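You operate a simulated robot arm through the tools that you are given. There is no shell and no other tool. Be economical: measure what you need, move in short steps, check, and stop when the job is done.

You are at the controls of a simulated two-armed robot. One attempt, no reset.

TASK
Take the blue rag from the plank bench top and lay it out flat on the ply bench top.

It is judged by the outcome, as a careful person would: the job done as asked, and still so three seconds after it is handed in. It fails if anything else is knocked over, pushed out of place, dropped, spilled or broken.

THE ROBOT
Two 7-joint arms with two-finger parallel grippers on one trunk, on a base that drives. Base frame: it is fixed to the floor where the robot stands at the start and does not move with it; the origin is under the middle of the robot, x ahead of it, y to its left, z up. Units: cm, degrees, N and s.
The left shoulder is at the start at [7, 16.3, 104.5], the right one opposite. Places, roughly: ply bench top [-150, -10, 80]. Payload 3.43 kg a hand.
The tool frame of a hand sits at the grasp point between the pads (the TCP): z along the fingers, y along the line on which they close. The tips reach 3.4 cm beyond it. Largest opening 12.8 cm; finger width 2.4, thickness 1.2; the body of the gripper, 4.8 by 13 cm, starts 9.6 cm behind the TCP.
Orientation is that of the tool frame in the base frame, as [roll, pitch, yaw] about the fixed x, y, z axes, in that order (R = Rz(yaw) Ry(pitch) Rx(roll)). With the fingers straight down and closing along the base's y, the tool's x points along the base's -x, its y along +y and its z along -z.

THE INTERFACE
- The arms move only by the tool drive_tool. It takes "left_commands", "right_commands" or both (then of equal length, played together; a hand with none holds still); each is a list of rows, each an object (a shift or turn left out is 0, a gripper value left out holds the last) with "dp": the shift along the base's x, y, z in units of 300 mm (1.0 is 300 mm), a list of three; "angular": the turn, a rotation vector about the base's x, y, z in units of 45 degrees (1.0 is 45 degrees), a list of three; "grip": the finger opening in cm, from 0 to 12.8. In form: [{"dp": [tx, ty, tz], "angular": [rx, ry, rz], "grip": grip}, ...]. A call has 1 to 10 rows; each row is the pose to reach, as a shift and turn from the pose commanded when the call began. A call with a number of a shift or a turn outside -1 to 1 is refused whole. Rows are played at 5 a second. More than 5 cm and 8.6 degrees between two rows, or a gripper value outside its range, and nothing of the call is played. A pose out of reach is approached as far as the arm can. The call stops where the force on the tool passes 40 N (or 10 N more than at its start, if that is more) or the arm is blocked; 0.2 s more then pass. The fingers move at their own pace (about 15.3 cm/s each) and stop on an object; they squeeze with about 22 N. The grip force told is the motor's: it shows also when the fingers shut on nothing. Time passes only in rows, and 0.2 s behind the last, so rows that repeat a pose let the fingers close. It gives the time, the measured TCP pose, the force on the tool (base axes), the opening and the grip force at its end, in the units of the frame above (readings bear some noise).
- Cameras (640 x 400 px; columns grow to the right, rows downward): "scene" is now at [13.59, 0.42, 125.06]; the picture's right is [0.08, -1.00, 0.00], its down [-0.62, -0.05, -0.78] and it looks along [0.78, 0.06, -0.63] (base axes); focal length 277 px, centre (320, 200). "left" rides on the left gripper at [7.6, 1.1, -16] in its tool frame; the picture's right is [-0.15, 0.99, 0.00], its down [-0.88, -0.13, -0.46] and it looks along [-0.45, -0.07, 0.89] (tool axes); focal length 234 px, centre (320, 200). "right" rides on the right gripper at [7.6, -1.1, -16] in its tool frame; the picture's right is [0.15, 0.99, 0.00], its down [-0.88, 0.13, -0.46] and it looks along [-0.45, 0.07, 0.89] (tool axes); focal length 234 px, centre (320, 200).
- camera(camera): a new picture of that camera. It takes no simulated time.
- move_column(by): slides the trunk up (or, below 0, down) by that many cm; the arms and the scene camera ride with it, the base frame stays. It gives what a move gives, with no picture.
- drive_base(legs): drives the robot by 1 to 6 legs, each [ahead, left, turn to the left] in cm, cm and degrees, along the robot's own axes; the way and the turn of a leg run together, so that a leg with both is an arc; at most 150 cm and 180 degrees a leg. The arms and the cameras ride along, it lands a little off, and it stops where it bumps. It gives what a move gives.
- turn_head(pan, tilt): turns the head with the scene camera to pan (to the left, within 86 degrees either way) and tilt (down, from -29 to 69), counted from straight ahead of the robot. It gives what a move gives.
- pixel_to_xyz(camera, pixels): there is no depth. For up to 12 entries [column, row, z] of the newest picture of that camera ("zoom" is the newest enlarged one), the place [x, y] in the base frame at which the ray of that pixel passes the height z, good to about 0.2 cm, but the place of the scene camera against the robot may be out by one fixed shift of up to 2.5 cm in any direction. It takes no simulated time.
- close_up(camera, box): a new picture of the part [left, top, right, bottom] of that camera's present view, enlarged. It takes no simulated time.
- finish_job(): hands the job in; it is judged then, once.

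Go step by step. Measure first, check grasps and placings, and put right what went wrong. The budget is 80 turns and 62 pictures, counting those below and the enlarged ones. Unless the task says otherwise, let go and move clear before handing in, and close with one line.

The tools are called after ">>>" as a command line: name --argument value ..., lists and objects as JSON in quotes. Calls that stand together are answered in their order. drive_tool: Moves the arms, as the interface text tells. Its arguments: {"type":"object","properties":{"left_commands":{"type":"array"},"right_commands":{"type":"array"}},"required":[]} The other tools are called the same way: move_column (by) slides the trunk up or down; drive_base (legs) drives the base; turn_head (pan, tilt) turns the head that bears the scene camera; camera (camera) takes a picture; pixel_to_xyz (camera, pixels) gives the place at which the rays of pixels pass given heights; close_up (camera, box) takes an enlarged picture of a part of a camera's view; finish_job () hands the job in.

At the start:

```text
time_s: 0.0
left_position: [63.76, 33.97, 103.66]
left_ee_rot: [-180.0, 0.0, -179.9]
left_wrist_force: [1.3, -0.4, -0.3]
left_grip_width: 12.81
left_finger_force: 0.1
right_position: [65.09, -32.32, 103.99]
right_ee_rot: [-180.0, 0.0, -180.0]
right_wrist_force: [0.3, -0.4, -0.2]
right_grip_width: 12.8
right_finger_force: 0.1
trunk travel left (down, up): [-52.5, 41.5]
robot x, y, heading: [0.42, -0.08, -0.0]
head pan, tilt: [4.7, 38.7]
```

scene: 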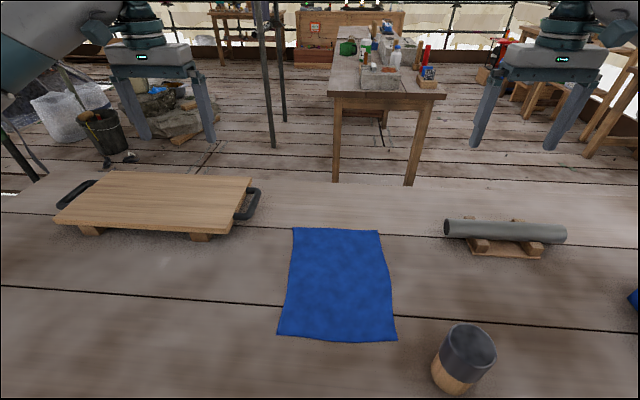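
right: 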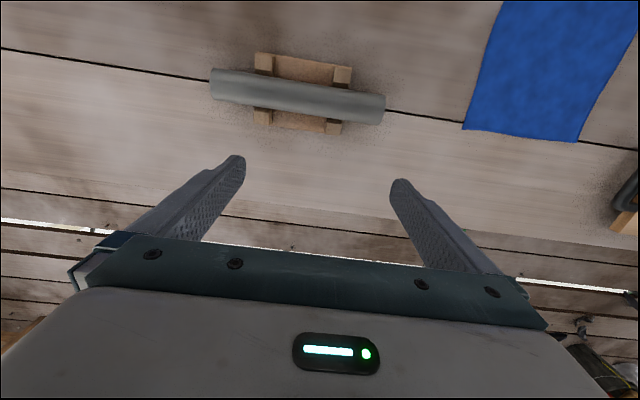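
left: 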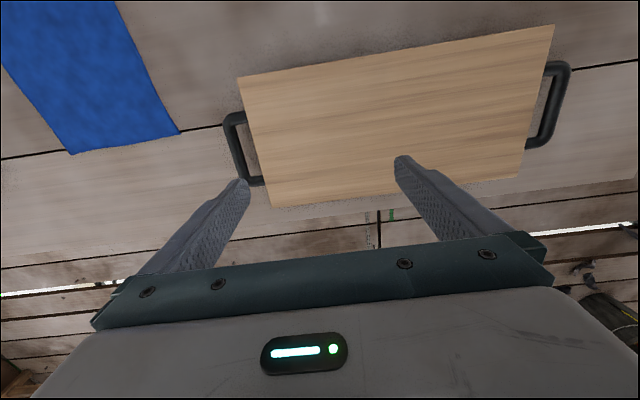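

The blue rag lies flat with corners near pixels (293,228), (379,231), (397,341), (277,334); another blue thing peeks in at (635,298). I'll measure the corners from all cameras.

>>> pixel_to_xyz --camera "scene" --pixels '[[293, 228, 75.3], [379, 231, 75.3], [397, 341, 75.3], [277, 334, 75.3], [635, 298, 75.3], [250, 190, 79], [465, 340, 82], [505, 235, 80]]'

>>> pixel_to_xyz --camera "right" --pixels '[[463, 128, 75.3], [577, 142, 75.3]]'

>>> pixel_to_xyz --camera "left" --pixels '[[72, 154, 75.3], [179, 132, 75.3]]'

>>> turn_head --pan -50 --tilt 38

>>> camera --camera "scene"

```text
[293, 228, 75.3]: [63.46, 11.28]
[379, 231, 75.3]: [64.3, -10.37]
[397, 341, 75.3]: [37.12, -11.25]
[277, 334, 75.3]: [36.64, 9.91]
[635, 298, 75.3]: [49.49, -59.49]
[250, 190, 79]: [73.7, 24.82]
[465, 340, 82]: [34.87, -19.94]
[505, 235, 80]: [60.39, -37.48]
```

```text
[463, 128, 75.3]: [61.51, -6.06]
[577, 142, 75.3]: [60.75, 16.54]
```

```text
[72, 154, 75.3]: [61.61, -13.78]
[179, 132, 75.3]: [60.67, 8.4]
```

```text
time_s: 1.2
left_position: [63.74, 33.96, 103.57]
left_ee_rot: [-180.0, 0.0, -179.9]
left_wrist_force: [0.0, -0.3, 0.5]
left_grip_width: 12.82
left_finger_force: 0.1
right_position: [65.2, -32.31, 104.22]
right_ee_rot: [-179.9, 0.0, -179.9]
right_wrist_force: [0.4, -0.5, 0.2]
right_grip_width: 12.81
right_finger_force: 0.0
trunk travel left (down, up): [-52.5, 41.5]
robot x, y, heading: [-0.26, -0.18, 0.1]
head pan, tilt: [-50.0, 38.0]
```

```text
58 pictures are left
```

scene: 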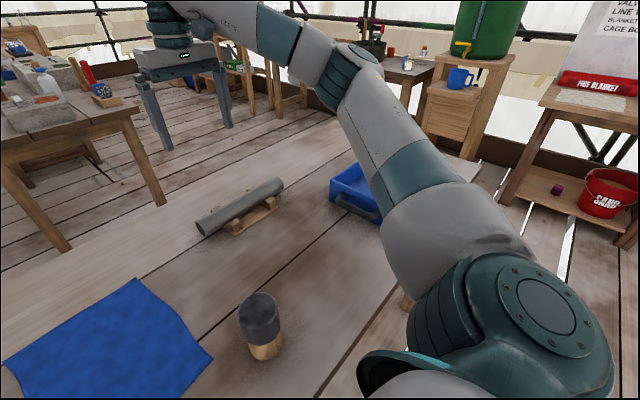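

The left and right cameras disagree on y by about 8 cm, so the plank top could be higher than 75 (about 79). A blue crate sits right at (355,190). I'll lower both hands a bit over the rag's sides to test the height, and look to the left.

>>> turn_head --pan 86 --tilt 30

>>> camera --camera "scene"

>>> turn_head --pan -86 --tilt 30

>>> camera --camera "scene"

>>> turn_head --pan 0 --tilt 60

>>> camera --camera "scene"

```text
time_s: 3.4
left_position: [63.77, 33.96, 103.55]
left_ee_rot: [-180.0, 0.1, -179.9]
left_wrist_force: [0.5, -0.3, 0.8]
left_grip_width: 12.84
left_finger_force: 0.1
right_position: [65.14, -32.24, 103.97]
right_ee_rot: [-180.0, 0.1, -180.0]
right_wrist_force: [-0.1, 0.2, 0.6]
right_grip_width: 12.8
right_finger_force: 0.1
trunk travel left (down, up): [-52.5, 41.5]
robot x, y, heading: [0.08, -0.52, -0.1]
head pan, tilt: [85.9, 30.0]
```

```text
57 pictures are left
```

scene: 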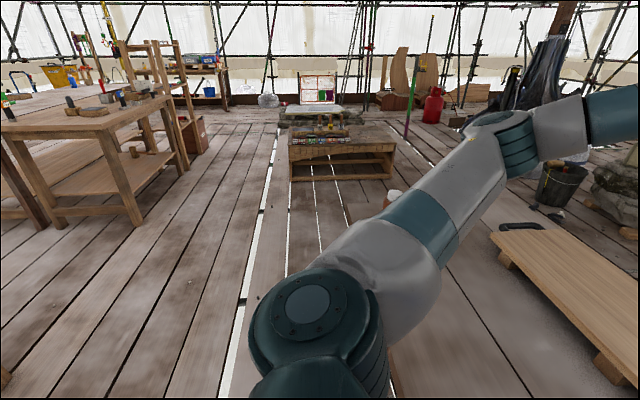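

```text
time_s: 6.0
left_position: [63.66, 33.98, 103.62]
left_ee_rot: [-180.0, 0.1, -179.9]
left_wrist_force: [-0.7, -0.3, -0.6]
left_grip_width: 12.79
left_finger_force: 0.1
right_position: [65.13, -32.34, 104.06]
right_ee_rot: [-180.0, 0.0, 180.0]
right_wrist_force: [-0.3, 0.0, 0.4]
right_grip_width: 12.81
right_finger_force: 0.0
trunk travel left (down, up): [-52.5, 41.5]
robot x, y, heading: [-0.01, 0.06, 0.2]
head pan, tilt: [-85.9, 30.0]
```

```text
56 pictures are left
```

scene: 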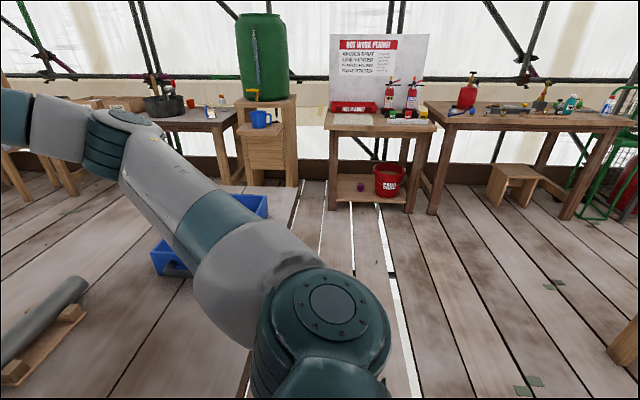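

```text
time_s: 7.6
left_position: [63.73, 33.96, 103.51]
left_ee_rot: [-180.0, 0.0, -179.9]
left_wrist_force: [0.2, 0.4, -1.4]
left_grip_width: 12.81
left_finger_force: 0.1
right_position: [65.02, -32.31, 103.98]
right_ee_rot: [-180.0, 0.0, 179.9]
right_wrist_force: [0.3, 0.4, 0.1]
right_grip_width: 12.81
right_finger_force: 0.0
trunk travel left (down, up): [-52.5, 41.5]
robot x, y, heading: [-0.02, -0.13, -0.0]
head pan, tilt: [0.0, 60.0]
```

```text
55 pictures are left
```

scene: 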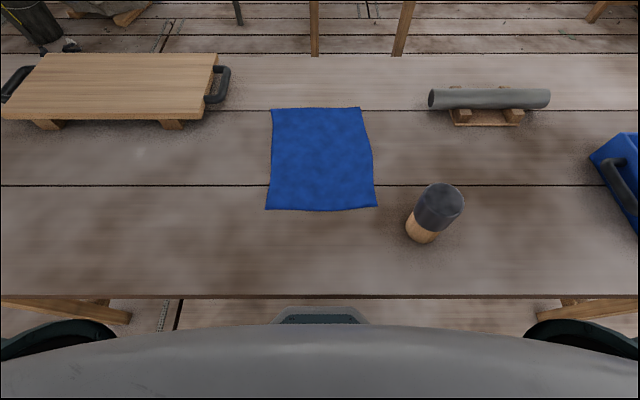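

The rag's far edge is clear on both sides, so I'll bring both hands above its far corners (z ~93), closing the fingers to 4 cm, then re-measure with the wrist cameras.

>>> drive_tool --left_commands '[{"dp": [-0.02, -0.128, -0.06], "grip": 4}, {"dp": [-0.04, -0.256, -0.12]}, {"dp": [-0.06, -0.384, -0.18]}, {"dp": [-0.08, -0.511, -0.24]}, {"dp": [-0.1, -0.639, -0.3]}, {"dp": [-0.125, -0.767, -0.35]}, {"dp": [-0.125, -0.767, -0.35]}]' --right_commands '[{"dp": [-0.02, 0.13, -0.06], "grip": 4}, {"dp": [-0.05, 0.26, -0.12]}, {"dp": [-0.08, 0.39, -0.18]}, {"dp": [-0.11, 0.52, -0.24]}, {"dp": [-0.14, 0.65, -0.3]}, {"dp": [-0.167, 0.777, -0.35]}, {"dp": [-0.167, 0.777, -0.35]}]'

>>> camera --camera "left"

>>> camera --camera "right"

```text
time_s: 9.2
left_position: [59.83, 10.97, 92.89]
left_ee_rot: [180.0, 0.1, -179.9]
left_wrist_force: [0.0, 1.3, -0.4]
left_grip_width: 3.96
left_finger_force: 0.1
right_position: [60.2, -8.87, 93.49]
right_ee_rot: [-180.0, 0.0, 180.0]
right_wrist_force: [0.6, 0.3, 0.2]
right_grip_width: 4.01
right_finger_force: 0.1
trunk travel left (down, up): [-52.5, 41.5]
robot x, y, heading: [-0.01, 0.18, -0.1]
head pan, tilt: [0.0, 60.0]
```

```text
54 pictures are left
```

left: 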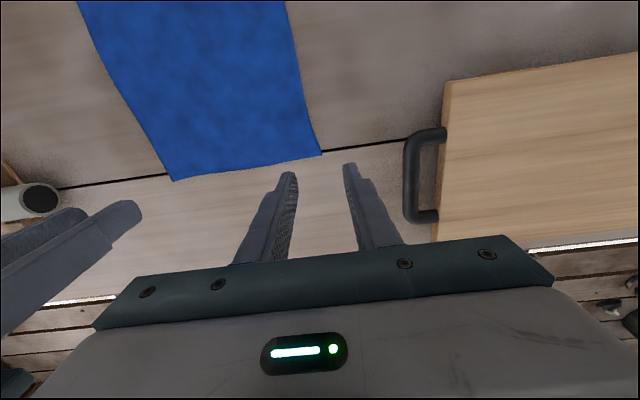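

```text
53 pictures are left
```

right: 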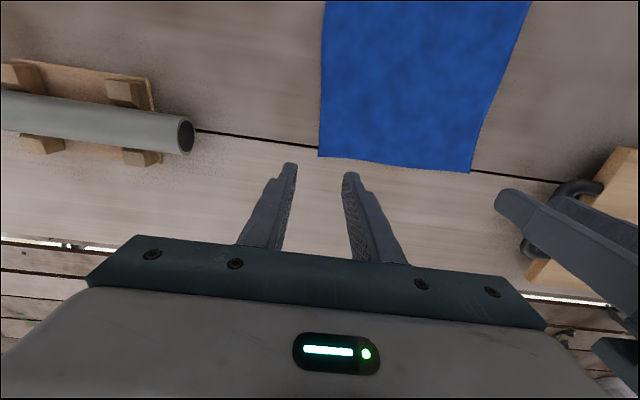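

Corners now show in the left view at (321,154), (173,181) and in the right view at (319,157), (469,173). I'll measure them at several heights to solve for the surface height.

>>> pixel_to_xyz --camera "left" --pixels '[[321, 154, 75.3], [173, 181, 75.3], [321, 154, 79.3], [173, 181, 79.3]]'

>>> pixel_to_xyz --camera "right" --pixels '[[469, 173, 75.3], [319, 157, 75.3], [469, 173, 79.3], [319, 157, 79.3]]'

```text
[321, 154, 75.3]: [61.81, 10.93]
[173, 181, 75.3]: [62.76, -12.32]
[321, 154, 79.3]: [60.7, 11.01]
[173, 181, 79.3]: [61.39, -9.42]
```

```text
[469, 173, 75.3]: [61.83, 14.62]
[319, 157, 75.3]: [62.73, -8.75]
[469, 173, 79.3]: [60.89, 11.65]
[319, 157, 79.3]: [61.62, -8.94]
```

Both views agree at z≈80.0: the plank top is about 80, with far corners at (60.5, 11.1) and (61.3, -9.0). I'll go down to just above the cloth at z≈85, with 3 cm opening.

>>> drive_tool --left_commands '[{"dp": [-0.03, -0.05, -0.1], "grip": 3}, {"dp": [-0.047, -0.083, -0.2]}, {"dp": [-0.047, -0.083, -0.263]}, {"dp": [-0.047, -0.083, -0.263]}]' --right_commands '[{"dp": [-0.03, 0.05, -0.1], "grip": 3}, {"dp": [-0.04, 0.08, -0.2]}, {"dp": [-0.04, 0.08, -0.283]}, {"dp": [-0.04, 0.08, -0.283]}]'

>>> camera --camera "left"

>>> camera --camera "right"

```text
time_s: 10.2
left_position: [58.53, 8.37, 85.23]
left_ee_rot: [179.9, 0.0, -179.8]
left_wrist_force: [-0.4, 0.2, 0.3]
left_grip_width: 3.0
left_finger_force: 0.1
right_position: [58.93, -6.56, 84.86]
right_ee_rot: [180.0, -0.1, -179.9]
right_wrist_force: [0.3, -0.1, -1.4]
right_grip_width: 2.99
right_finger_force: 0.1
trunk travel left (down, up): [-52.5, 41.5]
robot x, y, heading: [-0.16, -0.07, 0.2]
head pan, tilt: [0.0, 60.0]
```

```text
52 pictures are left
```

left: 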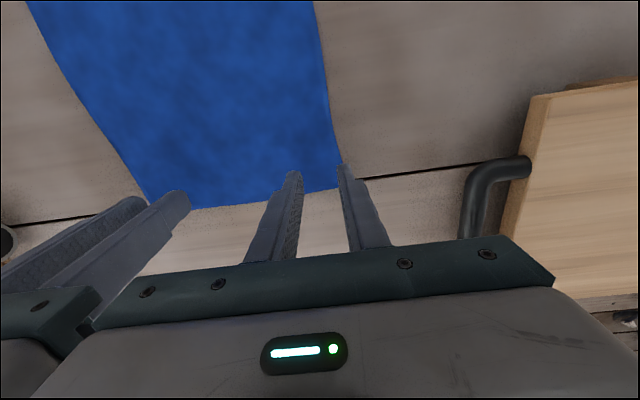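

```text
51 pictures are left
```

right: 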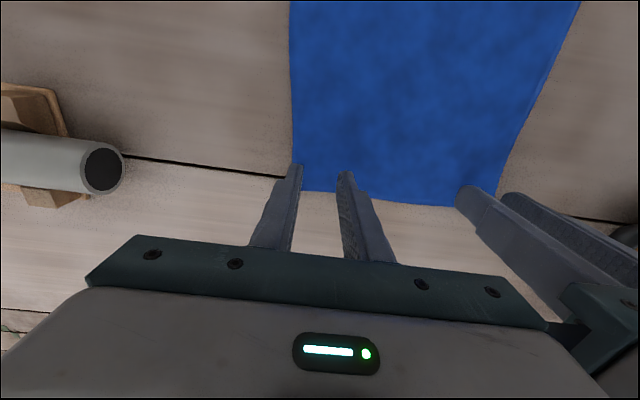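

Outer fingertips sit right on the cloth's side edges; I'll shift inward 0.5 cm and 0.7 cm deeper, then lower in small steps until touch.

>>> drive_tool --left_commands '[{"dp": [-0.023, -0.015, -0.02]}, {"dp": [-0.023, -0.015, -0.04]}, {"dp": [-0.023, -0.015, -0.06]}, {"dp": [-0.023, -0.015, -0.068]}]' --right_commands '[{"dp": [-0.023, 0.015, -0.02]}, {"dp": [-0.023, 0.015, -0.035]}, {"dp": [-0.023, 0.015, -0.05]}, {"dp": [-0.023, 0.015, -0.058]}]'

>>> camera --camera "left"

```text
time_s: 11.2
left_position: [57.76, 7.89, 83.63]
left_ee_rot: [-179.9, 0.4, -179.9]
left_wrist_force: [7.2, -0.1, 25.1]
left_grip_width: 2.99
left_finger_force: 0.1
right_position: [58.27, -6.1, 83.55]
right_ee_rot: [180.0, 0.1, 180.0]
right_wrist_force: [3.3, 0.9, 11.6]
right_grip_width: 2.99
right_finger_force: 0.1
trunk travel left (down, up): [-52.5, 41.5]
robot x, y, heading: [-0.4, 0.21, -0.2]
head pan, tilt: [0.0, 60.0]
```

```text
50 pictures are left
```

left: 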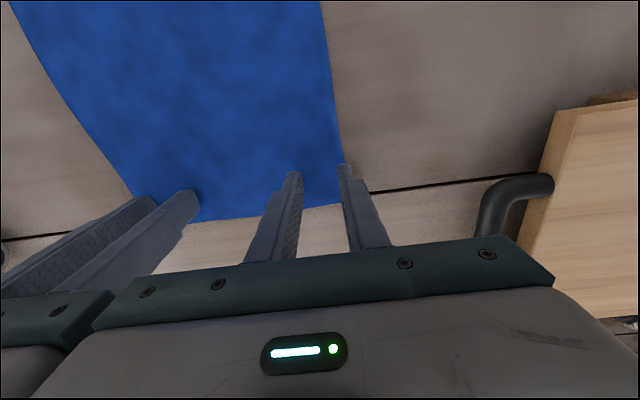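

Both tips press on the cloth (25 N left, 12 N right). Now close both grippers in place.

>>> drive_tool --left_commands '[{"dp": [0, 0, 0.004], "grip": 2}, {"dp": [0, 0, 0.004], "grip": 1}, {"dp": [0, 0, 0.004], "grip": 0}, {"dp": [0, 0, 0.004], "grip": 0}, {"dp": [0, 0, 0.004], "grip": 0}]' --right_commands '[{"dp": [0, 0, 0], "grip": 2}, {"dp": [0, 0, 0], "grip": 1}, {"dp": [0, 0, 0], "grip": 0}, {"dp": [0, 0, 0], "grip": 0}, {"dp": [0, 0, 0], "grip": 0}]'

>>> camera --camera "left"

>>> camera --camera "right"

```text
time_s: 12.4
left_position: [57.63, 7.95, 83.46]
left_ee_rot: [180.0, 0.3, -179.9]
left_wrist_force: [1.5, -3.8, 32.9]
left_grip_width: 0.0
left_finger_force: 22.4
right_position: [58.05, -6.25, 83.51]
right_ee_rot: [179.9, 0.3, 180.0]
right_wrist_force: [1.9, 0.0, 18.1]
right_grip_width: 0.03
right_finger_force: 21.9
trunk travel left (down, up): [-52.5, 41.5]
robot x, y, heading: [0.28, -0.18, -0.2]
head pan, tilt: [0.0, 60.0]
```

```text
49 pictures are left
```

left: 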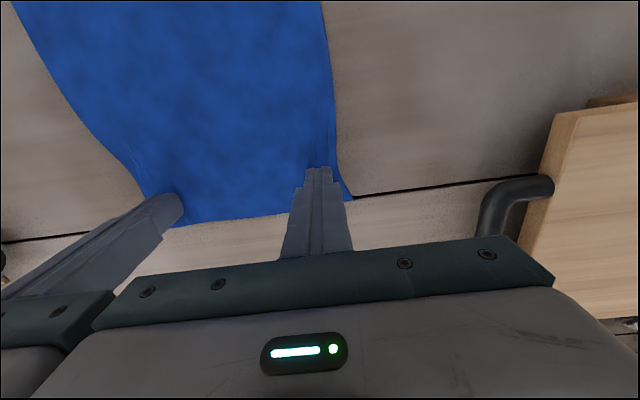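

```text
48 pictures are left
```

right: 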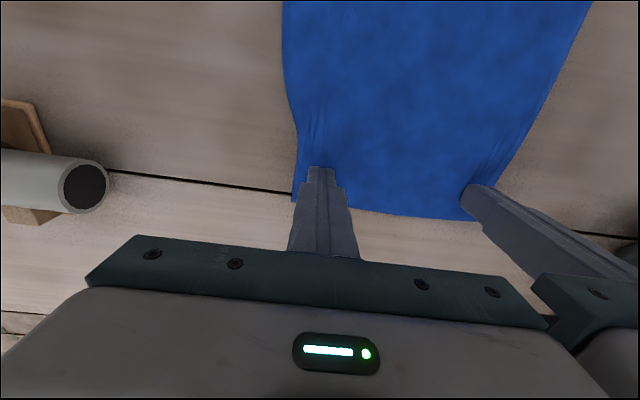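

The cloth has drawn in at both pinch points (side edges bend inwards at the fingers). I'll lift 5 cm slowly and check that it follows.

>>> drive_tool --left_commands '[{"dp": [0, 0, 0.04]}, {"dp": [0, 0, 0.08]}, {"dp": [0, 0, 0.13]}, {"dp": [0, 0, 0.18]}]' --right_commands '[{"dp": [0, 0, 0.04]}, {"dp": [0, 0, 0.08]}, {"dp": [0, 0, 0.13]}, {"dp": [0, 0, 0.18]}]'

>>> camera --camera "scene"

>>> camera --camera "left"

```text
time_s: 13.4
left_position: [57.72, 7.82, 88.59]
left_ee_rot: [180.0, 0.0, -179.9]
left_wrist_force: [-0.3, 0.3, 0.9]
left_grip_width: 0.0
left_finger_force: 21.9
right_position: [58.1, -6.11, 88.84]
right_ee_rot: [-180.0, 0.0, -180.0]
right_wrist_force: [-0.8, 0.0, -1.3]
right_grip_width: 0.0
right_finger_force: 21.5
trunk travel left (down, up): [-52.5, 41.5]
robot x, y, heading: [-0.17, -0.08, 0.1]
head pan, tilt: [0.0, 60.0]
```

```text
47 pictures are left
```

scene: 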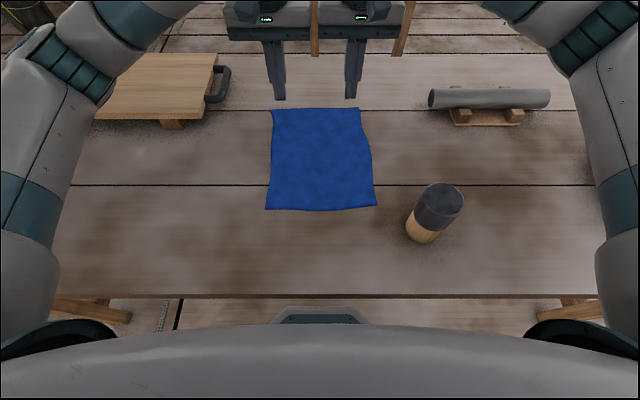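

```text
46 pictures are left
```

left: 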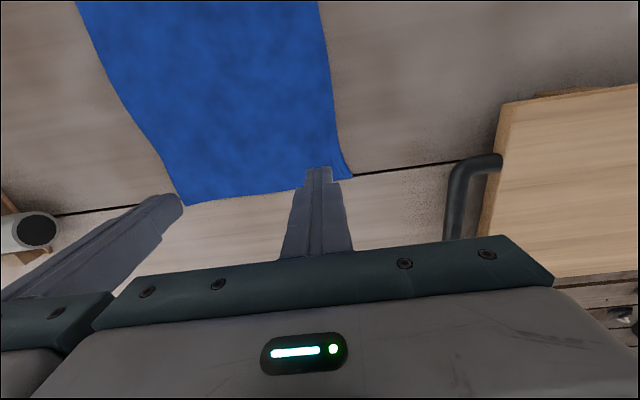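

The rag slipped out and lies flat again, unchanged. I'll test a bigger fold: move the right hand away and have the left press with a 7 cm opening, then close slowly.

>>> drive_tool --left_commands '[{"dp": [0, 0, 0], "grip": 0}, {"dp": [0, 0, 0]}, {"dp": [0, -0.044, 0], "grip": 7}, {"dp": [0, -0.044, -0.05]}, {"dp": [0, -0.044, -0.1]}, {"dp": [0, -0.044, -0.15]}, {"dp": [0, -0.044, -0.178]}, {"dp": [0, -0.044, -0.178]}]' --right_commands '[{"dp": [0, -0.15, 0], "grip": 3}, {"dp": [0, -0.3, 0]}, {"dp": [0, -0.3, 0]}, {"dp": [0, -0.3, 0]}, {"dp": [0, -0.3, 0]}, {"dp": [0, -0.3, 0]}, {"dp": [0, -0.3, 0]}, {"dp": [0, -0.3, 0]}]'

>>> drive_tool --left_commands '[{"grip": 6}, {"grip": 5}, {"grip": 4}, {"grip": 3}, {"grip": 2}, {"grip": 1.5}]'

>>> camera --camera "left"

>>> camera --camera "right"

```text
time_s: 15.2
left_position: [57.87, 6.76, 83.44]
left_ee_rot: [-179.9, 0.2, -179.9]
left_wrist_force: [2.6, -0.4, 15.9]
left_grip_width: 6.96
left_finger_force: 0.1
right_position: [58.01, -15.31, 88.8]
right_ee_rot: [180.0, 0.0, -180.0]
right_wrist_force: [-0.1, 0.4, 0.2]
right_grip_width: 3.0
right_finger_force: 0.1
trunk travel left (down, up): [-52.5, 41.5]
robot x, y, heading: [0.16, -0.07, 0.1]
head pan, tilt: [0.0, 60.0]
```

```text
time_s: 16.6
left_position: [57.63, 6.72, 83.45]
left_ee_rot: [-180.0, 0.1, -179.9]
left_wrist_force: [0.5, -1.1, 25.7]
left_grip_width: 1.47
left_finger_force: 0.0
right_position: [57.9, -15.4, 88.85]
right_ee_rot: [179.9, 0.1, -180.0]
right_wrist_force: [-0.4, -0.3, -0.2]
right_grip_width: 3.01
right_finger_force: 0.1
trunk travel left (down, up): [-52.5, 41.5]
robot x, y, heading: [0.21, -0.17, -0.0]
head pan, tilt: [0.0, 60.0]
```

```text
45 pictures are left
```

left: 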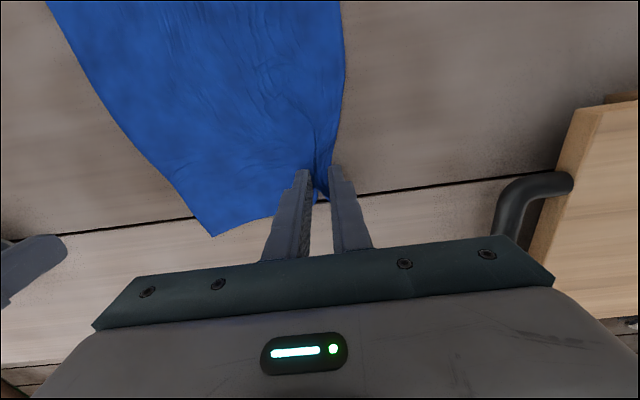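

```text
44 pictures are left
```

right: 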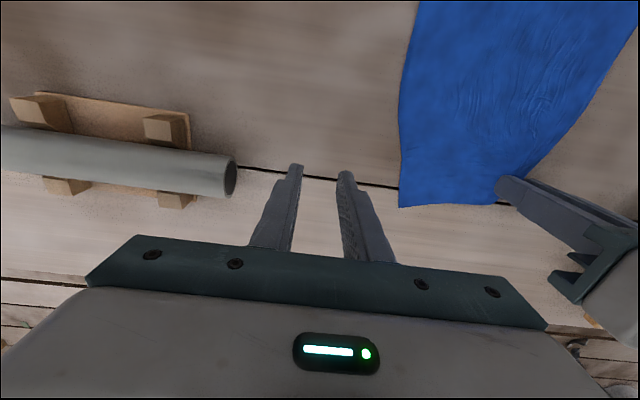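

Now a clear fold has gathered between the fingers at (320,180). Close fully and lift 3 cm.

>>> drive_tool --left_commands '[{"grip": 0.5}, {"grip": 0}, {"grip": 0}, {"grip": 0}, {"dp": [0, 0, 0.03]}, {"dp": [0, 0, 0.06]}, {"dp": [0, 0, 0.1]}]'

>>> camera --camera "left"

>>> camera --camera "right"

```text
time_s: 18.2
left_position: [57.74, 6.92, 86.32]
left_ee_rot: [179.9, -0.1, -179.8]
left_wrist_force: [-0.4, -0.2, -0.7]
left_grip_width: 0.31
left_finger_force: 22.3
right_position: [58.13, -15.31, 88.66]
right_ee_rot: [180.0, 0.0, 179.9]
right_wrist_force: [-0.4, 0.3, 0.8]
right_grip_width: 2.97
right_finger_force: 0.0
trunk travel left (down, up): [-52.5, 41.5]
robot x, y, heading: [-0.36, 0.39, 0.0]
head pan, tilt: [0.0, 60.0]
```

```text
43 pictures are left
```

left: 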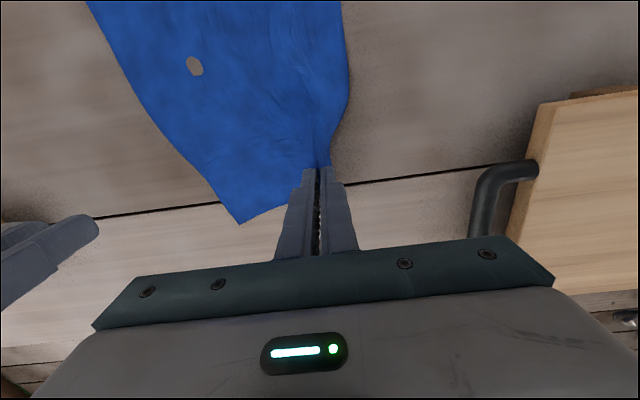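

```text
42 pictures are left
```

right: 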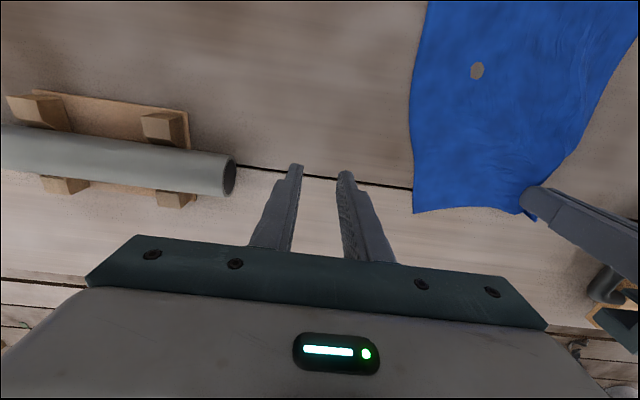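

The left gripper holds the cloth (0.31 cm, 22 N). A grey spot appeared in the rag at left view (194,66); I'll look closer.

>>> close_up --camera "left" --box '[120, 10, 360, 200]'

>>> close_up --camera "scene" --box '[240, 70, 440, 230]'

```text
2.11 times, centred on (240, 105) of left
```

zoom: 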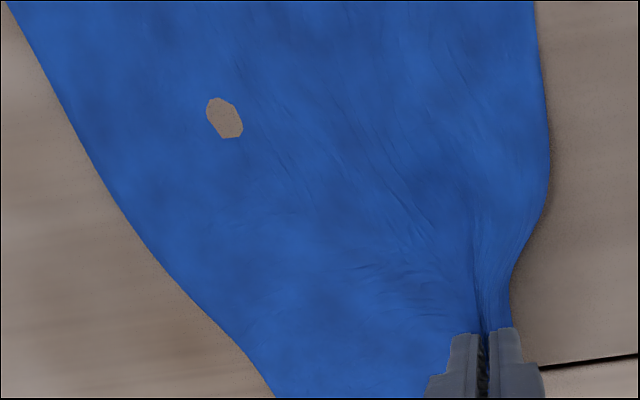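

```text
2.50 times, centred on (340, 150) of scene
```

zoom: 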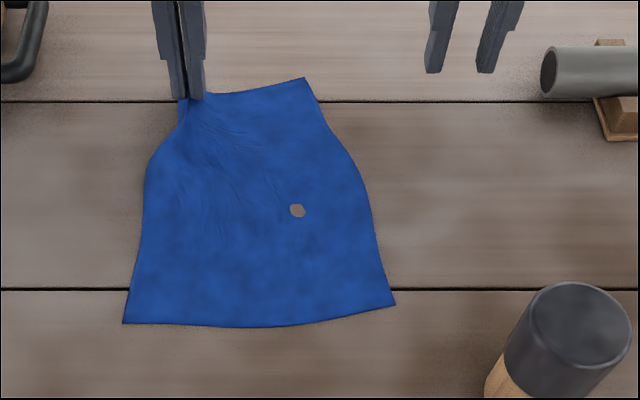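

The spot is just the plank showing through the thin cloth. Next I'll move the left hand 3 cm left and low, and rotate the right gripper 90° (narrow side toward the left hand) to pinch the right corner.

>>> drive_tool --left_commands '[{"dp": [0, 0.02, -0.01]}, {"dp": [0, 0.04, -0.02]}, {"dp": [0, 0.06, -0.03]}, {"dp": [0, 0.08, -0.04]}, {"dp": [0, 0.1, -0.05]}, {"dp": [0, 0.1, -0.06]}]' --right_commands '[{"dp": [0, 0, 0.05], "angular": [0, 0, 0.167]}, {"dp": [0, 0, 0.1], "angular": [0, 0, 0.333]}, {"dp": [0, 0, 0.15], "angular": [0, 0, 0.5]}, {"dp": [0, 0, 0.15], "angular": [0, 0, 0.667]}, {"dp": [0, 0, 0.15], "angular": [0, 0, 0.833]}, {"dp": [0, 0, 0.15], "angular": [0, 0, 1.0]}]'

>>> drive_tool --right_commands '[{"angular": [0, 0, 0.167], "grip": 6}, {"angular": [0, 0, 0.333]}, {"angular": [0, 0, 0.5]}, {"angular": [0, 0, 0.667]}, {"angular": [0, 0, 0.833]}, {"angular": [0, 0, 1.0]}]'

>>> camera --camera "scene"

>>> camera --camera "right"

```text
time_s: 19.6
left_position: [57.98, 9.61, 84.44]
left_ee_rot: [-179.9, 0.0, -180.0]
left_wrist_force: [0.4, 0.0, 0.2]
left_grip_width: 0.29
left_finger_force: 21.4
right_position: [58.23, -15.09, 93.31]
right_ee_rot: [180.0, 0.0, -134.8]
right_wrist_force: [-0.2, -0.3, -0.4]
right_grip_width: 2.99
right_finger_force: 0.0
trunk travel left (down, up): [-52.5, 41.5]
robot x, y, heading: [-0.2, 0.03, 0.0]
head pan, tilt: [0.0, 60.0]
```

```text
time_s: 21.0
left_position: [57.7, 9.75, 84.62]
left_ee_rot: [179.9, 0.1, -179.9]
left_wrist_force: [-0.4, 0.1, 0.9]
left_grip_width: 0.3
left_finger_force: 22.1
right_position: [50.05, -13.28, 94.1]
right_ee_rot: [-179.2, -0.3, -100.8]
right_wrist_force: [-0.3, -0.9, -0.5]
right_grip_width: 6.0
right_finger_force: 0.1
right hand out of reach, approached as far as the arm can: row 3, 4, 5, 6
trunk travel left (down, up): [-52.5, 41.5]
robot x, y, heading: [0.21, 0.39, -0.1]
head pan, tilt: [0.0, 60.0]
```

```text
39 pictures are left
```

scene: 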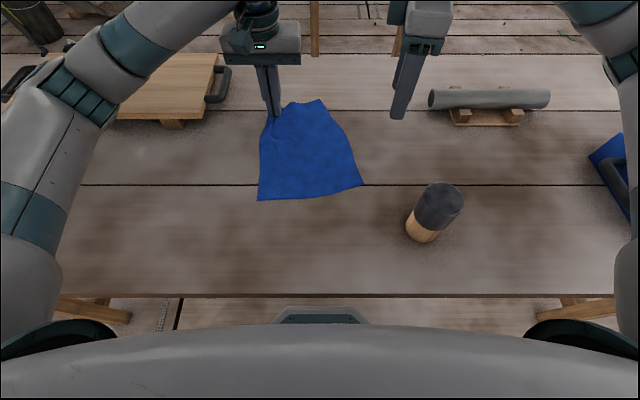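

```text
38 pictures are left
```

right: 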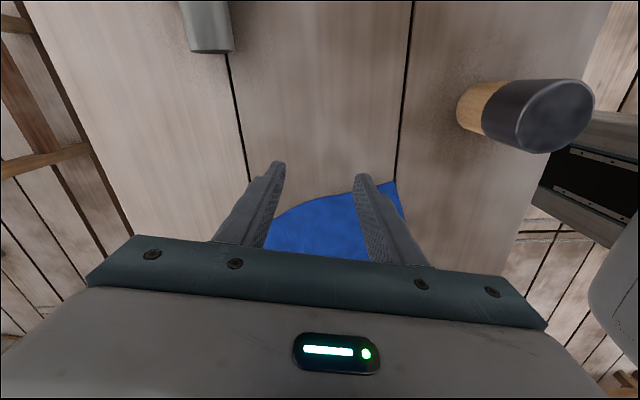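

The right wrist ran into its limit near yaw -100. I'll measure the cloth's corners in the current view (far right (322,100), near right (362,185)), cross-checked with the right camera at (397,183).

>>> pixel_to_xyz --camera "scene" --pixels '[[322, 100, 80.2], [362, 185, 80.2], [258, 200, 80.2], [276, 117, 81.2], [345, 135, 80.2]]'

>>> pixel_to_xyz --camera "right" --pixels '[[397, 183, 80.2], [350, 190, 80.2]]'

>>> drive_tool --right_commands '[{"angular": [0, 0, 0.7]}, {"angular": [0, 0, 0.55]}, {"angular": [0, 0, 0.45]}, {"angular": [0, 0, 0.35]}, {"angular": [0, 0, 0.35]}]'

```text
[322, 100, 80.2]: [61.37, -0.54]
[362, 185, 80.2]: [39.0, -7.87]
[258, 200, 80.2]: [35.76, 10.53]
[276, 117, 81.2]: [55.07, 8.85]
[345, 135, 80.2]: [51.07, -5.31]
```

```text
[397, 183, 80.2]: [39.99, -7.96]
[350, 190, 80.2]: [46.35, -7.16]
```

```text
refused: row 1 steps farther than a row can; nothing moved
```

Corners agree within 1 cm between cameras; far right corner is near (62, -0.6). I'll turn the right hand back about 20° to stay in reach.

>>> drive_tool --right_commands '[{"angular": [0, 0, -0.18]}, {"angular": [0, 0, -0.36]}, {"angular": [0, 0, -0.54]}, {"angular": [0, 0, -0.54]}]'

```text
time_s: 22.0
left_position: [57.75, 9.71, 84.51]
left_ee_rot: [179.9, 0.0, -179.9]
left_wrist_force: [-0.5, 0.0, -0.2]
left_grip_width: 0.26
left_finger_force: 22.1
right_position: [50.12, -13.24, 93.92]
right_ee_rot: [-179.4, -0.1, -125.1]
right_wrist_force: [0.4, -0.5, -0.5]
right_grip_width: 6.01
right_finger_force: 0.0
trunk travel left (down, up): [-52.5, 41.5]
robot x, y, heading: [0.09, -0.44, -0.0]
head pan, tilt: [0.0, 60.0]
```

The hands would crowd each other here. Better plan: release the left (the rag relaxes flat), turn both hands 45° so each pinches diagonally across its far corner with a wide opening. First, open left, lift, and start rotating.

>>> drive_tool --left_commands '[{"grip": 2}, {"grip": 4}, {"dp": [0, 0, 0.1]}, {"dp": [0, 0, 0.2]}, {"dp": [0, 0, 0.3]}, {"dp": [0, 0, 0.3]}]' --right_commands '[{"dp": [0, 0, 0], "angular": [0, 0, -0.167]}, {"dp": [0.05, 0, 0], "angular": [0, 0, -0.333]}, {"dp": [0.1, 0, 0], "angular": [0, 0, -0.5]}, {"dp": [0.15, 0, 0], "angular": [0, 0, -0.667]}, {"dp": [0.2, 0, 0], "angular": [0, 0, -0.833]}, {"dp": [0.25, 0, 0], "angular": [0, 0, -1.0]}]'

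>>> drive_tool --left_commands '[{"dp": [0, 0.03, 0], "angular": [0, 0, 0.167], "grip": 6}, {"dp": [0, 0.06, 0], "angular": [0, 0, 0.333]}, {"dp": [0, 0.08, 0], "angular": [0, 0, 0.5]}, {"dp": [0, 0.08, 0], "angular": [0, 0, 0.667]}, {"dp": [0, 0.08, 0], "angular": [0, 0, 0.833]}, {"dp": [0, 0.08, 0], "angular": [0, 0, 1.0]}]' --right_commands '[{"angular": [0, 0, -0.167], "grip": 6}, {"angular": [0, 0, -0.333]}, {"angular": [0, 0, -0.5]}, {"angular": [0, 0, -0.667]}, {"angular": [0, 0, -0.833]}, {"angular": [0, 0, -1.0]}]'

>>> camera --camera "scene"

>>> camera --camera "left"

>>> camera --camera "right"

```text
time_s: 23.4
left_position: [57.86, 9.68, 93.46]
left_ee_rot: [180.0, -0.1, -179.9]
left_wrist_force: [0.2, 0.0, -0.1]
left_grip_width: 3.97
left_finger_force: 0.0
right_position: [57.78, -13.36, 93.97]
right_ee_rot: [-179.3, -0.2, -170.1]
right_wrist_force: [0.3, 0.3, 0.5]
right_grip_width: 6.01
right_finger_force: 0.1
trunk travel left (down, up): [-52.5, 41.5]
robot x, y, heading: [-0.2, -0.17, -0.0]
head pan, tilt: [0.0, 60.0]
```

```text
time_s: 24.8
left_position: [57.96, 12.1, 93.56]
left_ee_rot: [180.0, 0.0, -134.8]
left_wrist_force: [0.2, -0.2, -0.3]
left_grip_width: 6.0
left_finger_force: 0.0
right_position: [57.85, -13.39, 93.98]
right_ee_rot: [-179.4, -0.2, 144.8]
right_wrist_force: [0.1, 0.8, 0.1]
right_grip_width: 6.0
right_finger_force: 0.1
trunk travel left (down, up): [-52.5, 41.5]
robot x, y, heading: [-0.36, 0.03, 0.3]
head pan, tilt: [0.0, 60.0]
```

```text
37 pictures are left
```

scene: 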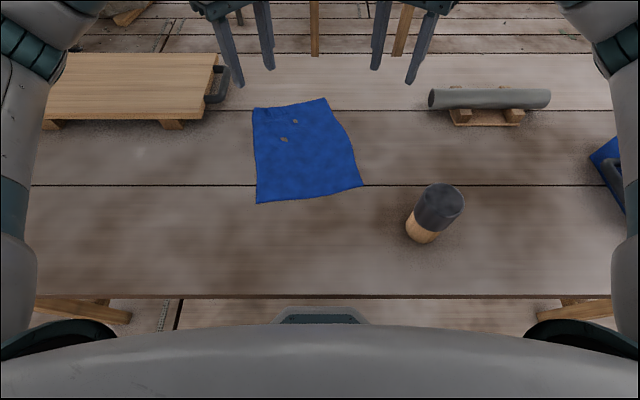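

```text
36 pictures are left
```

left: 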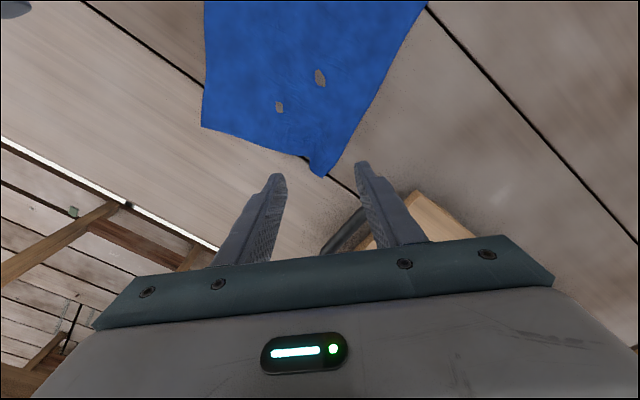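

```text
35 pictures are left
```

right: 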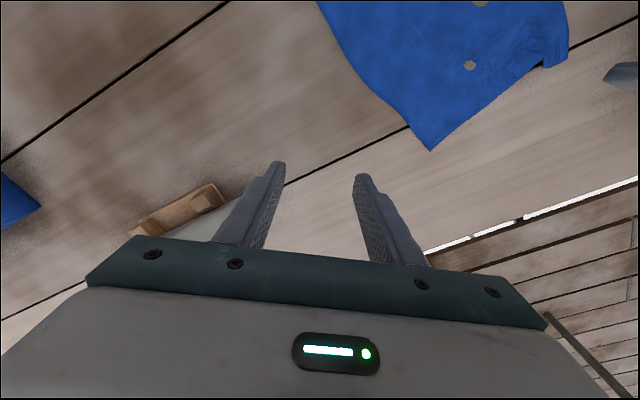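

The rag relaxed, with its far-left corner at left-view (320,176) and far-right corner at right-view (429,150). Measuring these.

>>> pixel_to_xyz --camera "left" --pixels '[[320, 176, 80.2], [202, 127, 80.2], [299, 156, 80.2]]'

>>> pixel_to_xyz --camera "right" --pixels '[[429, 150, 80.2], [545, 66, 80.2], [565, 60, 80.2]]'

>>> pixel_to_xyz --camera "scene" --pixels '[[325, 98, 80.2], [253, 108, 80.2], [362, 185, 80.2], [257, 203, 80.2]]'

```text
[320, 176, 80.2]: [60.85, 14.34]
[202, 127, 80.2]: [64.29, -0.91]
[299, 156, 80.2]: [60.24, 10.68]
```

```text
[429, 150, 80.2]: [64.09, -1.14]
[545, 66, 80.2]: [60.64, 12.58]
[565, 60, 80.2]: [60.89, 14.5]
```

```text
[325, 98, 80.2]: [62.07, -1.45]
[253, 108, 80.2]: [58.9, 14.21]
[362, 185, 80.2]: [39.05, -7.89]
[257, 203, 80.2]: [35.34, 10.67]
```

The far edge is contracted to 15.7 cm and skewed: far-left (60.9,14.4), far-right (64.1,-1.0). I'll press both hands onto the corners, then draw the right hand to the right to spread it.

>>> drive_tool --left_commands '[{"dp": [-0.019, 0.005, -0.08]}, {"dp": [-0.019, 0.005, -0.16]}, {"dp": [-0.019, 0.005, -0.24]}, {"dp": [-0.019, 0.005, -0.3]}, {"dp": [-0.019, 0.005, -0.335]}, {"dp": [-0.019, 0.005, -0.345]}, {"dp": [-0.019, 0.005, -0.345]}]' --right_commands '[{"dp": [0.03, 0.13, 0]}, {"dp": [0.05, 0.26, -0.08]}, {"dp": [0.072, 0.37, -0.16]}, {"dp": [0.072, 0.37, -0.26]}, {"dp": [0.072, 0.37, -0.34]}, {"dp": [0.072, 0.37, -0.36]}, {"dp": [0.072, 0.37, -0.36]}]'

>>> camera --camera "right"

```text
time_s: 26.4
left_position: [57.07, 12.21, 83.6]
left_ee_rot: [-179.8, 0.1, -134.9]
left_wrist_force: [4.8, 1.7, 19.7]
left_grip_width: 5.93
left_finger_force: 0.1
right_position: [59.69, -2.37, 83.63]
right_ee_rot: [-179.7, 0.1, 144.8]
right_wrist_force: [6.1, -4.9, 29.4]
right_grip_width: 5.98
right_finger_force: 0.0
trunk travel left (down, up): [-52.5, 41.5]
robot x, y, heading: [0.09, 0.03, -0.0]
head pan, tilt: [0.0, 60.0]
```

```text
34 pictures are left
```

right: 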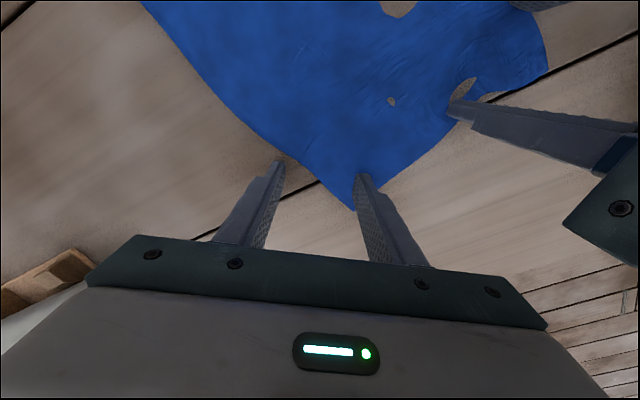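

Inner right finger (360,180) is on the corner of the cloth. Now I draw the right hand out by 4 cm.

>>> drive_tool --right_commands '[{"dp": [-0.01, -0.03, 0]}, {"dp": [-0.02, -0.06, 0]}, {"dp": [-0.03, -0.09, 0]}, {"dp": [-0.04, -0.12, 0]}, {"dp": [-0.05, -0.14, 0]}]'

>>> camera --camera "right"

>>> camera --camera "scene"

```text
time_s: 27.6
left_position: [56.85, 12.28, 83.55]
left_ee_rot: [-179.7, 0.3, -134.9]
left_wrist_force: [7.6, -5.3, 33.1]
left_grip_width: 5.7
left_finger_force: 0.0
right_position: [58.16, -6.22, 83.55]
right_ee_rot: [-179.7, 0.0, 144.9]
right_wrist_force: [1.0, 17.3, 34.4]
right_grip_width: 6.86
right_finger_force: 7.4
trunk travel left (down, up): [-52.5, 41.5]
robot x, y, heading: [-0.39, -0.04, 0.3]
head pan, tilt: [0.0, 60.0]
```

```text
33 pictures are left
```

right: 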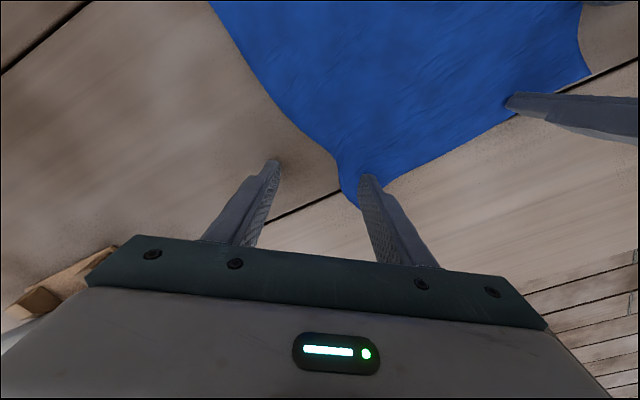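

```text
32 pictures are left
```

scene: 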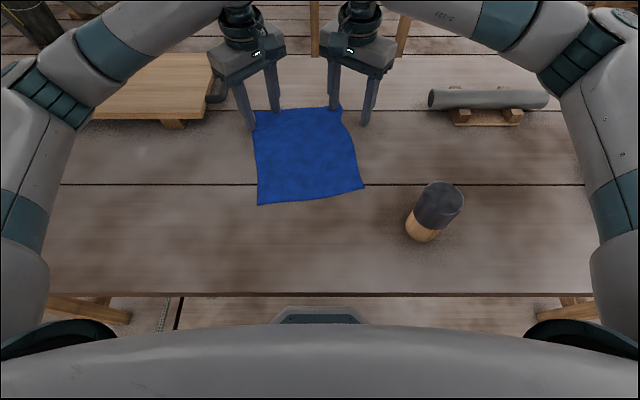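

The rag is now spread out and nearly square. I'll raise both hands 1 cm, shift them inward so both fingers of each land on the cloth corners, and press again.

>>> drive_tool --left_commands '[{"dp": [0, 0, 0.05], "grip": 6}, {"dp": [-0.04, -0.04, 0.05]}, {"dp": [-0.04, -0.04, 0.03]}, {"dp": [-0.04, -0.04, 0.01]}, {"dp": [-0.04, -0.04, 0]}]' --right_commands '[{"dp": [0, 0, 0.05], "grip": 6}, {"dp": [-0.055, 0.085, 0.05]}, {"dp": [-0.055, 0.085, 0.03]}, {"dp": [-0.055, 0.085, 0.01]}, {"dp": [-0.055, 0.085, 0]}]'

>>> camera --camera "right"

>>> camera --camera "left"

```text
time_s: 28.8
left_position: [55.89, 11.06, 83.71]
left_ee_rot: [-179.7, 0.2, -134.9]
left_wrist_force: [4.3, 2.1, 17.7]
left_grip_width: 6.03
left_finger_force: 0.1
right_position: [56.82, -3.86, 83.54]
right_ee_rot: [-179.7, 0.0, 144.8]
right_wrist_force: [6.0, -3.1, 27.6]
right_grip_width: 6.03
right_finger_force: 0.4
trunk travel left (down, up): [-52.5, 41.5]
robot x, y, heading: [-0.31, 0.02, 0.1]
head pan, tilt: [0.0, 60.0]
```

```text
31 pictures are left
```

right: 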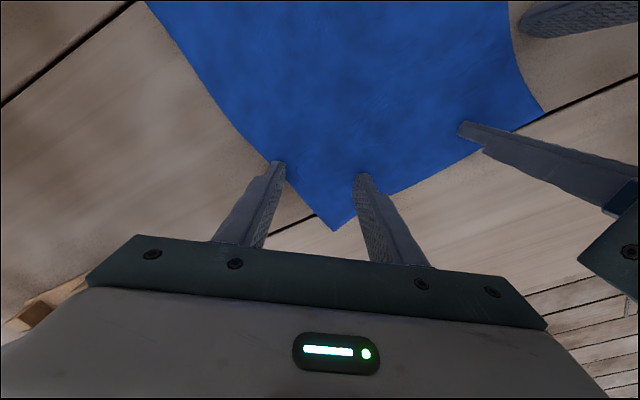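

```text
30 pictures are left
```

left: 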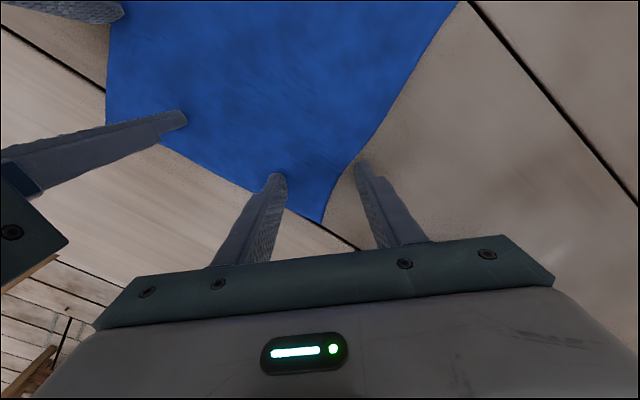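

Right fingers straddle the corner nicely; left's outer finger is just off the edge. I'll close the right now while the left pins.

>>> drive_tool --right_commands '[{"grip": 5}, {"grip": 4}, {"grip": 3}, {"grip": 2}, {"grip": 1}, {"grip": 0}, {"grip": 0}, {"grip": 0}]'

>>> camera --camera "right"

>>> camera --camera "left"

```text
time_s: 29.6
left_position: [55.76, 11.13, 83.68]
left_ee_rot: [-179.6, 0.1, -134.9]
left_wrist_force: [-2.0, 0.8, 15.8]
left_grip_width: 5.98
left_finger_force: 0.1
right_position: [56.51, -3.88, 83.63]
right_ee_rot: [-179.8, 0.0, 145.0]
right_wrist_force: [-2.3, 0.3, 16.6]
right_grip_width: 2.93
right_finger_force: 0.0
trunk travel left (down, up): [-52.5, 41.5]
robot x, y, heading: [-0.09, -0.49, 0.0]
head pan, tilt: [0.0, 60.0]
stopped in row 3 (right hand): the force on the tool passed its limit (the readings are from after the stop); the commanded pose is now the measured one
```

```text
29 pictures are left
```

right: 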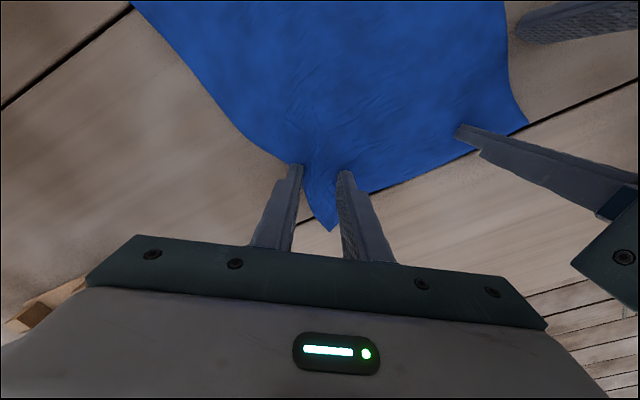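

```text
28 pictures are left
```

left: 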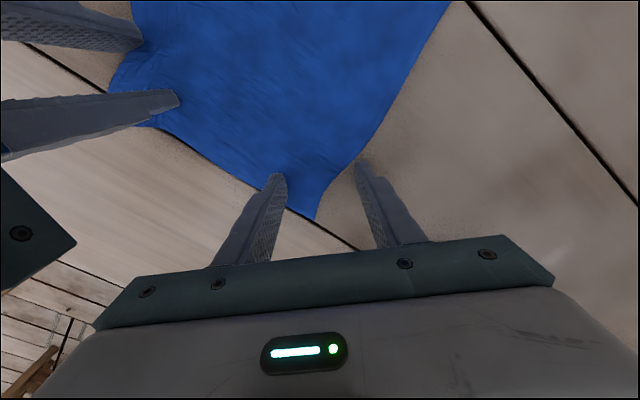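

A fold is forming in the right hand (stopped by the force limit at 2.9 cm; now 17 N). Continue closing.

>>> drive_tool --right_commands '[{"grip": 2.3}, {"grip": 1.6}, {"grip": 1}, {"grip": 0.5}, {"grip": 0}, {"grip": 0}, {"grip": 0}]'

>>> camera --camera "right"

```text
time_s: 31.2
left_position: [55.75, 11.07, 83.63]
left_ee_rot: [-179.5, 0.1, -135.1]
left_wrist_force: [4.9, -4.5, 30.3]
left_grip_width: 5.94
left_finger_force: 0.1
right_position: [56.47, -3.91, 83.59]
right_ee_rot: [-179.6, 0.0, 145.1]
right_wrist_force: [5.7, 8.2, 28.7]
right_grip_width: 0.0
right_finger_force: 22.0
trunk travel left (down, up): [-52.5, 41.5]
robot x, y, heading: [-0.06, -0.32, -0.1]
head pan, tilt: [0.0, 60.0]
```

```text
27 pictures are left
```

right: 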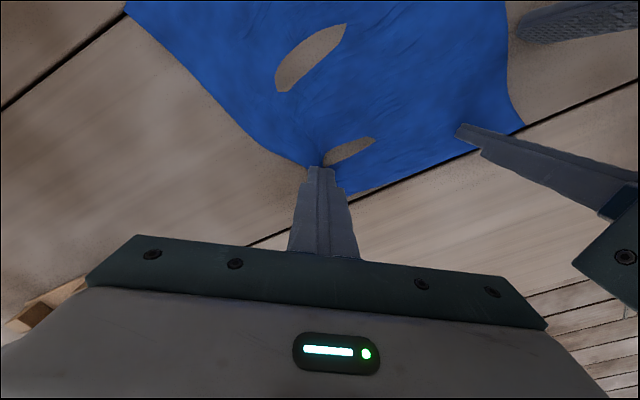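

Opening reads 0.0, so the hold is uncertain. I'll lift the right by 2 cm and look.

>>> drive_tool --right_commands '[{"dp": [0, 0, 0.03]}, {"dp": [0, 0, 0.07]}, {"dp": [0, 0, 0.07]}]'

>>> camera --camera "right"

```text
time_s: 31.6
left_position: [55.87, 10.91, 83.65]
left_ee_rot: [-179.7, 0.0, -135.1]
left_wrist_force: [-3.1, -0.8, 14.5]
left_grip_width: 6.01
left_finger_force: 0.0
right_position: [56.52, -4.11, 83.56]
right_ee_rot: [-179.0, -0.4, 145.0]
right_wrist_force: [-1.1, -0.7, 3.6]
right_grip_width: 0.0
right_finger_force: 22.4
trunk travel left (down, up): [-52.5, 41.5]
robot x, y, heading: [-0.24, -0.01, 0.0]
head pan, tilt: [0.0, 60.0]
stopped in row 2 (left hand): the force on the tool passed its limit (the readings are from after the stop); the commanded pose is now the measured one
```

```text
26 pictures are left
```

right: 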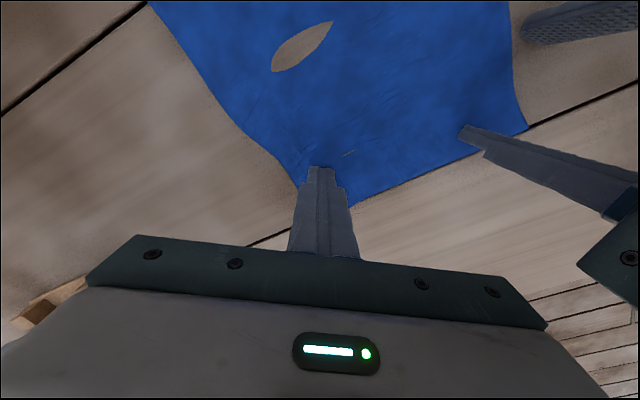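

The fold slipped out. I'll retry as in the earlier success: opening 7 cm, slower closing, easing the pressure near the end.

>>> drive_tool --right_commands '[{"dp": [0, 0, 0.06]}, {"dp": [-0.02, 0.01, 0.06], "grip": 7}, {"dp": [-0.02, 0.01, 0.06]}, {"dp": [-0.02, 0.01, 0.02]}, {"dp": [-0.02, 0.01, -0.005]}, {"dp": [-0.02, 0.01, -0.008]}]'

>>> camera --camera "right"

```text
time_s: 33.0
left_position: [55.92, 10.95, 83.58]
left_ee_rot: [-179.7, 0.1, -134.9]
left_wrist_force: [3.2, -1.3, 13.6]
left_grip_width: 5.91
left_finger_force: 0.1
right_position: [56.0, -3.58, 83.62]
right_ee_rot: [-179.2, -0.3, 145.0]
right_wrist_force: [-2.1, -1.0, 22.7]
right_grip_width: 6.9
right_finger_force: 0.0
trunk travel left (down, up): [-52.5, 41.5]
robot x, y, heading: [-0.24, 0.22, 0.0]
head pan, tilt: [0.0, 60.0]
```

```text
25 pictures are left
```

right: 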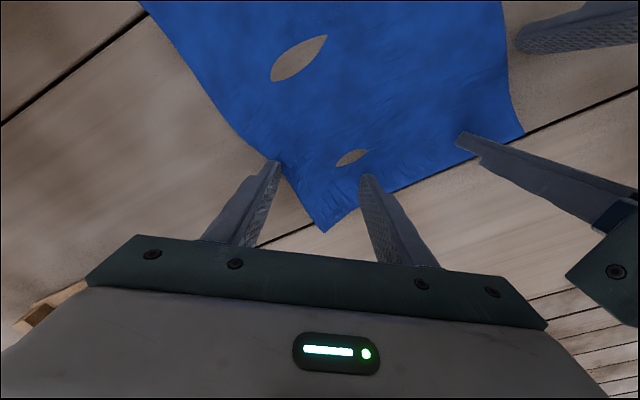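

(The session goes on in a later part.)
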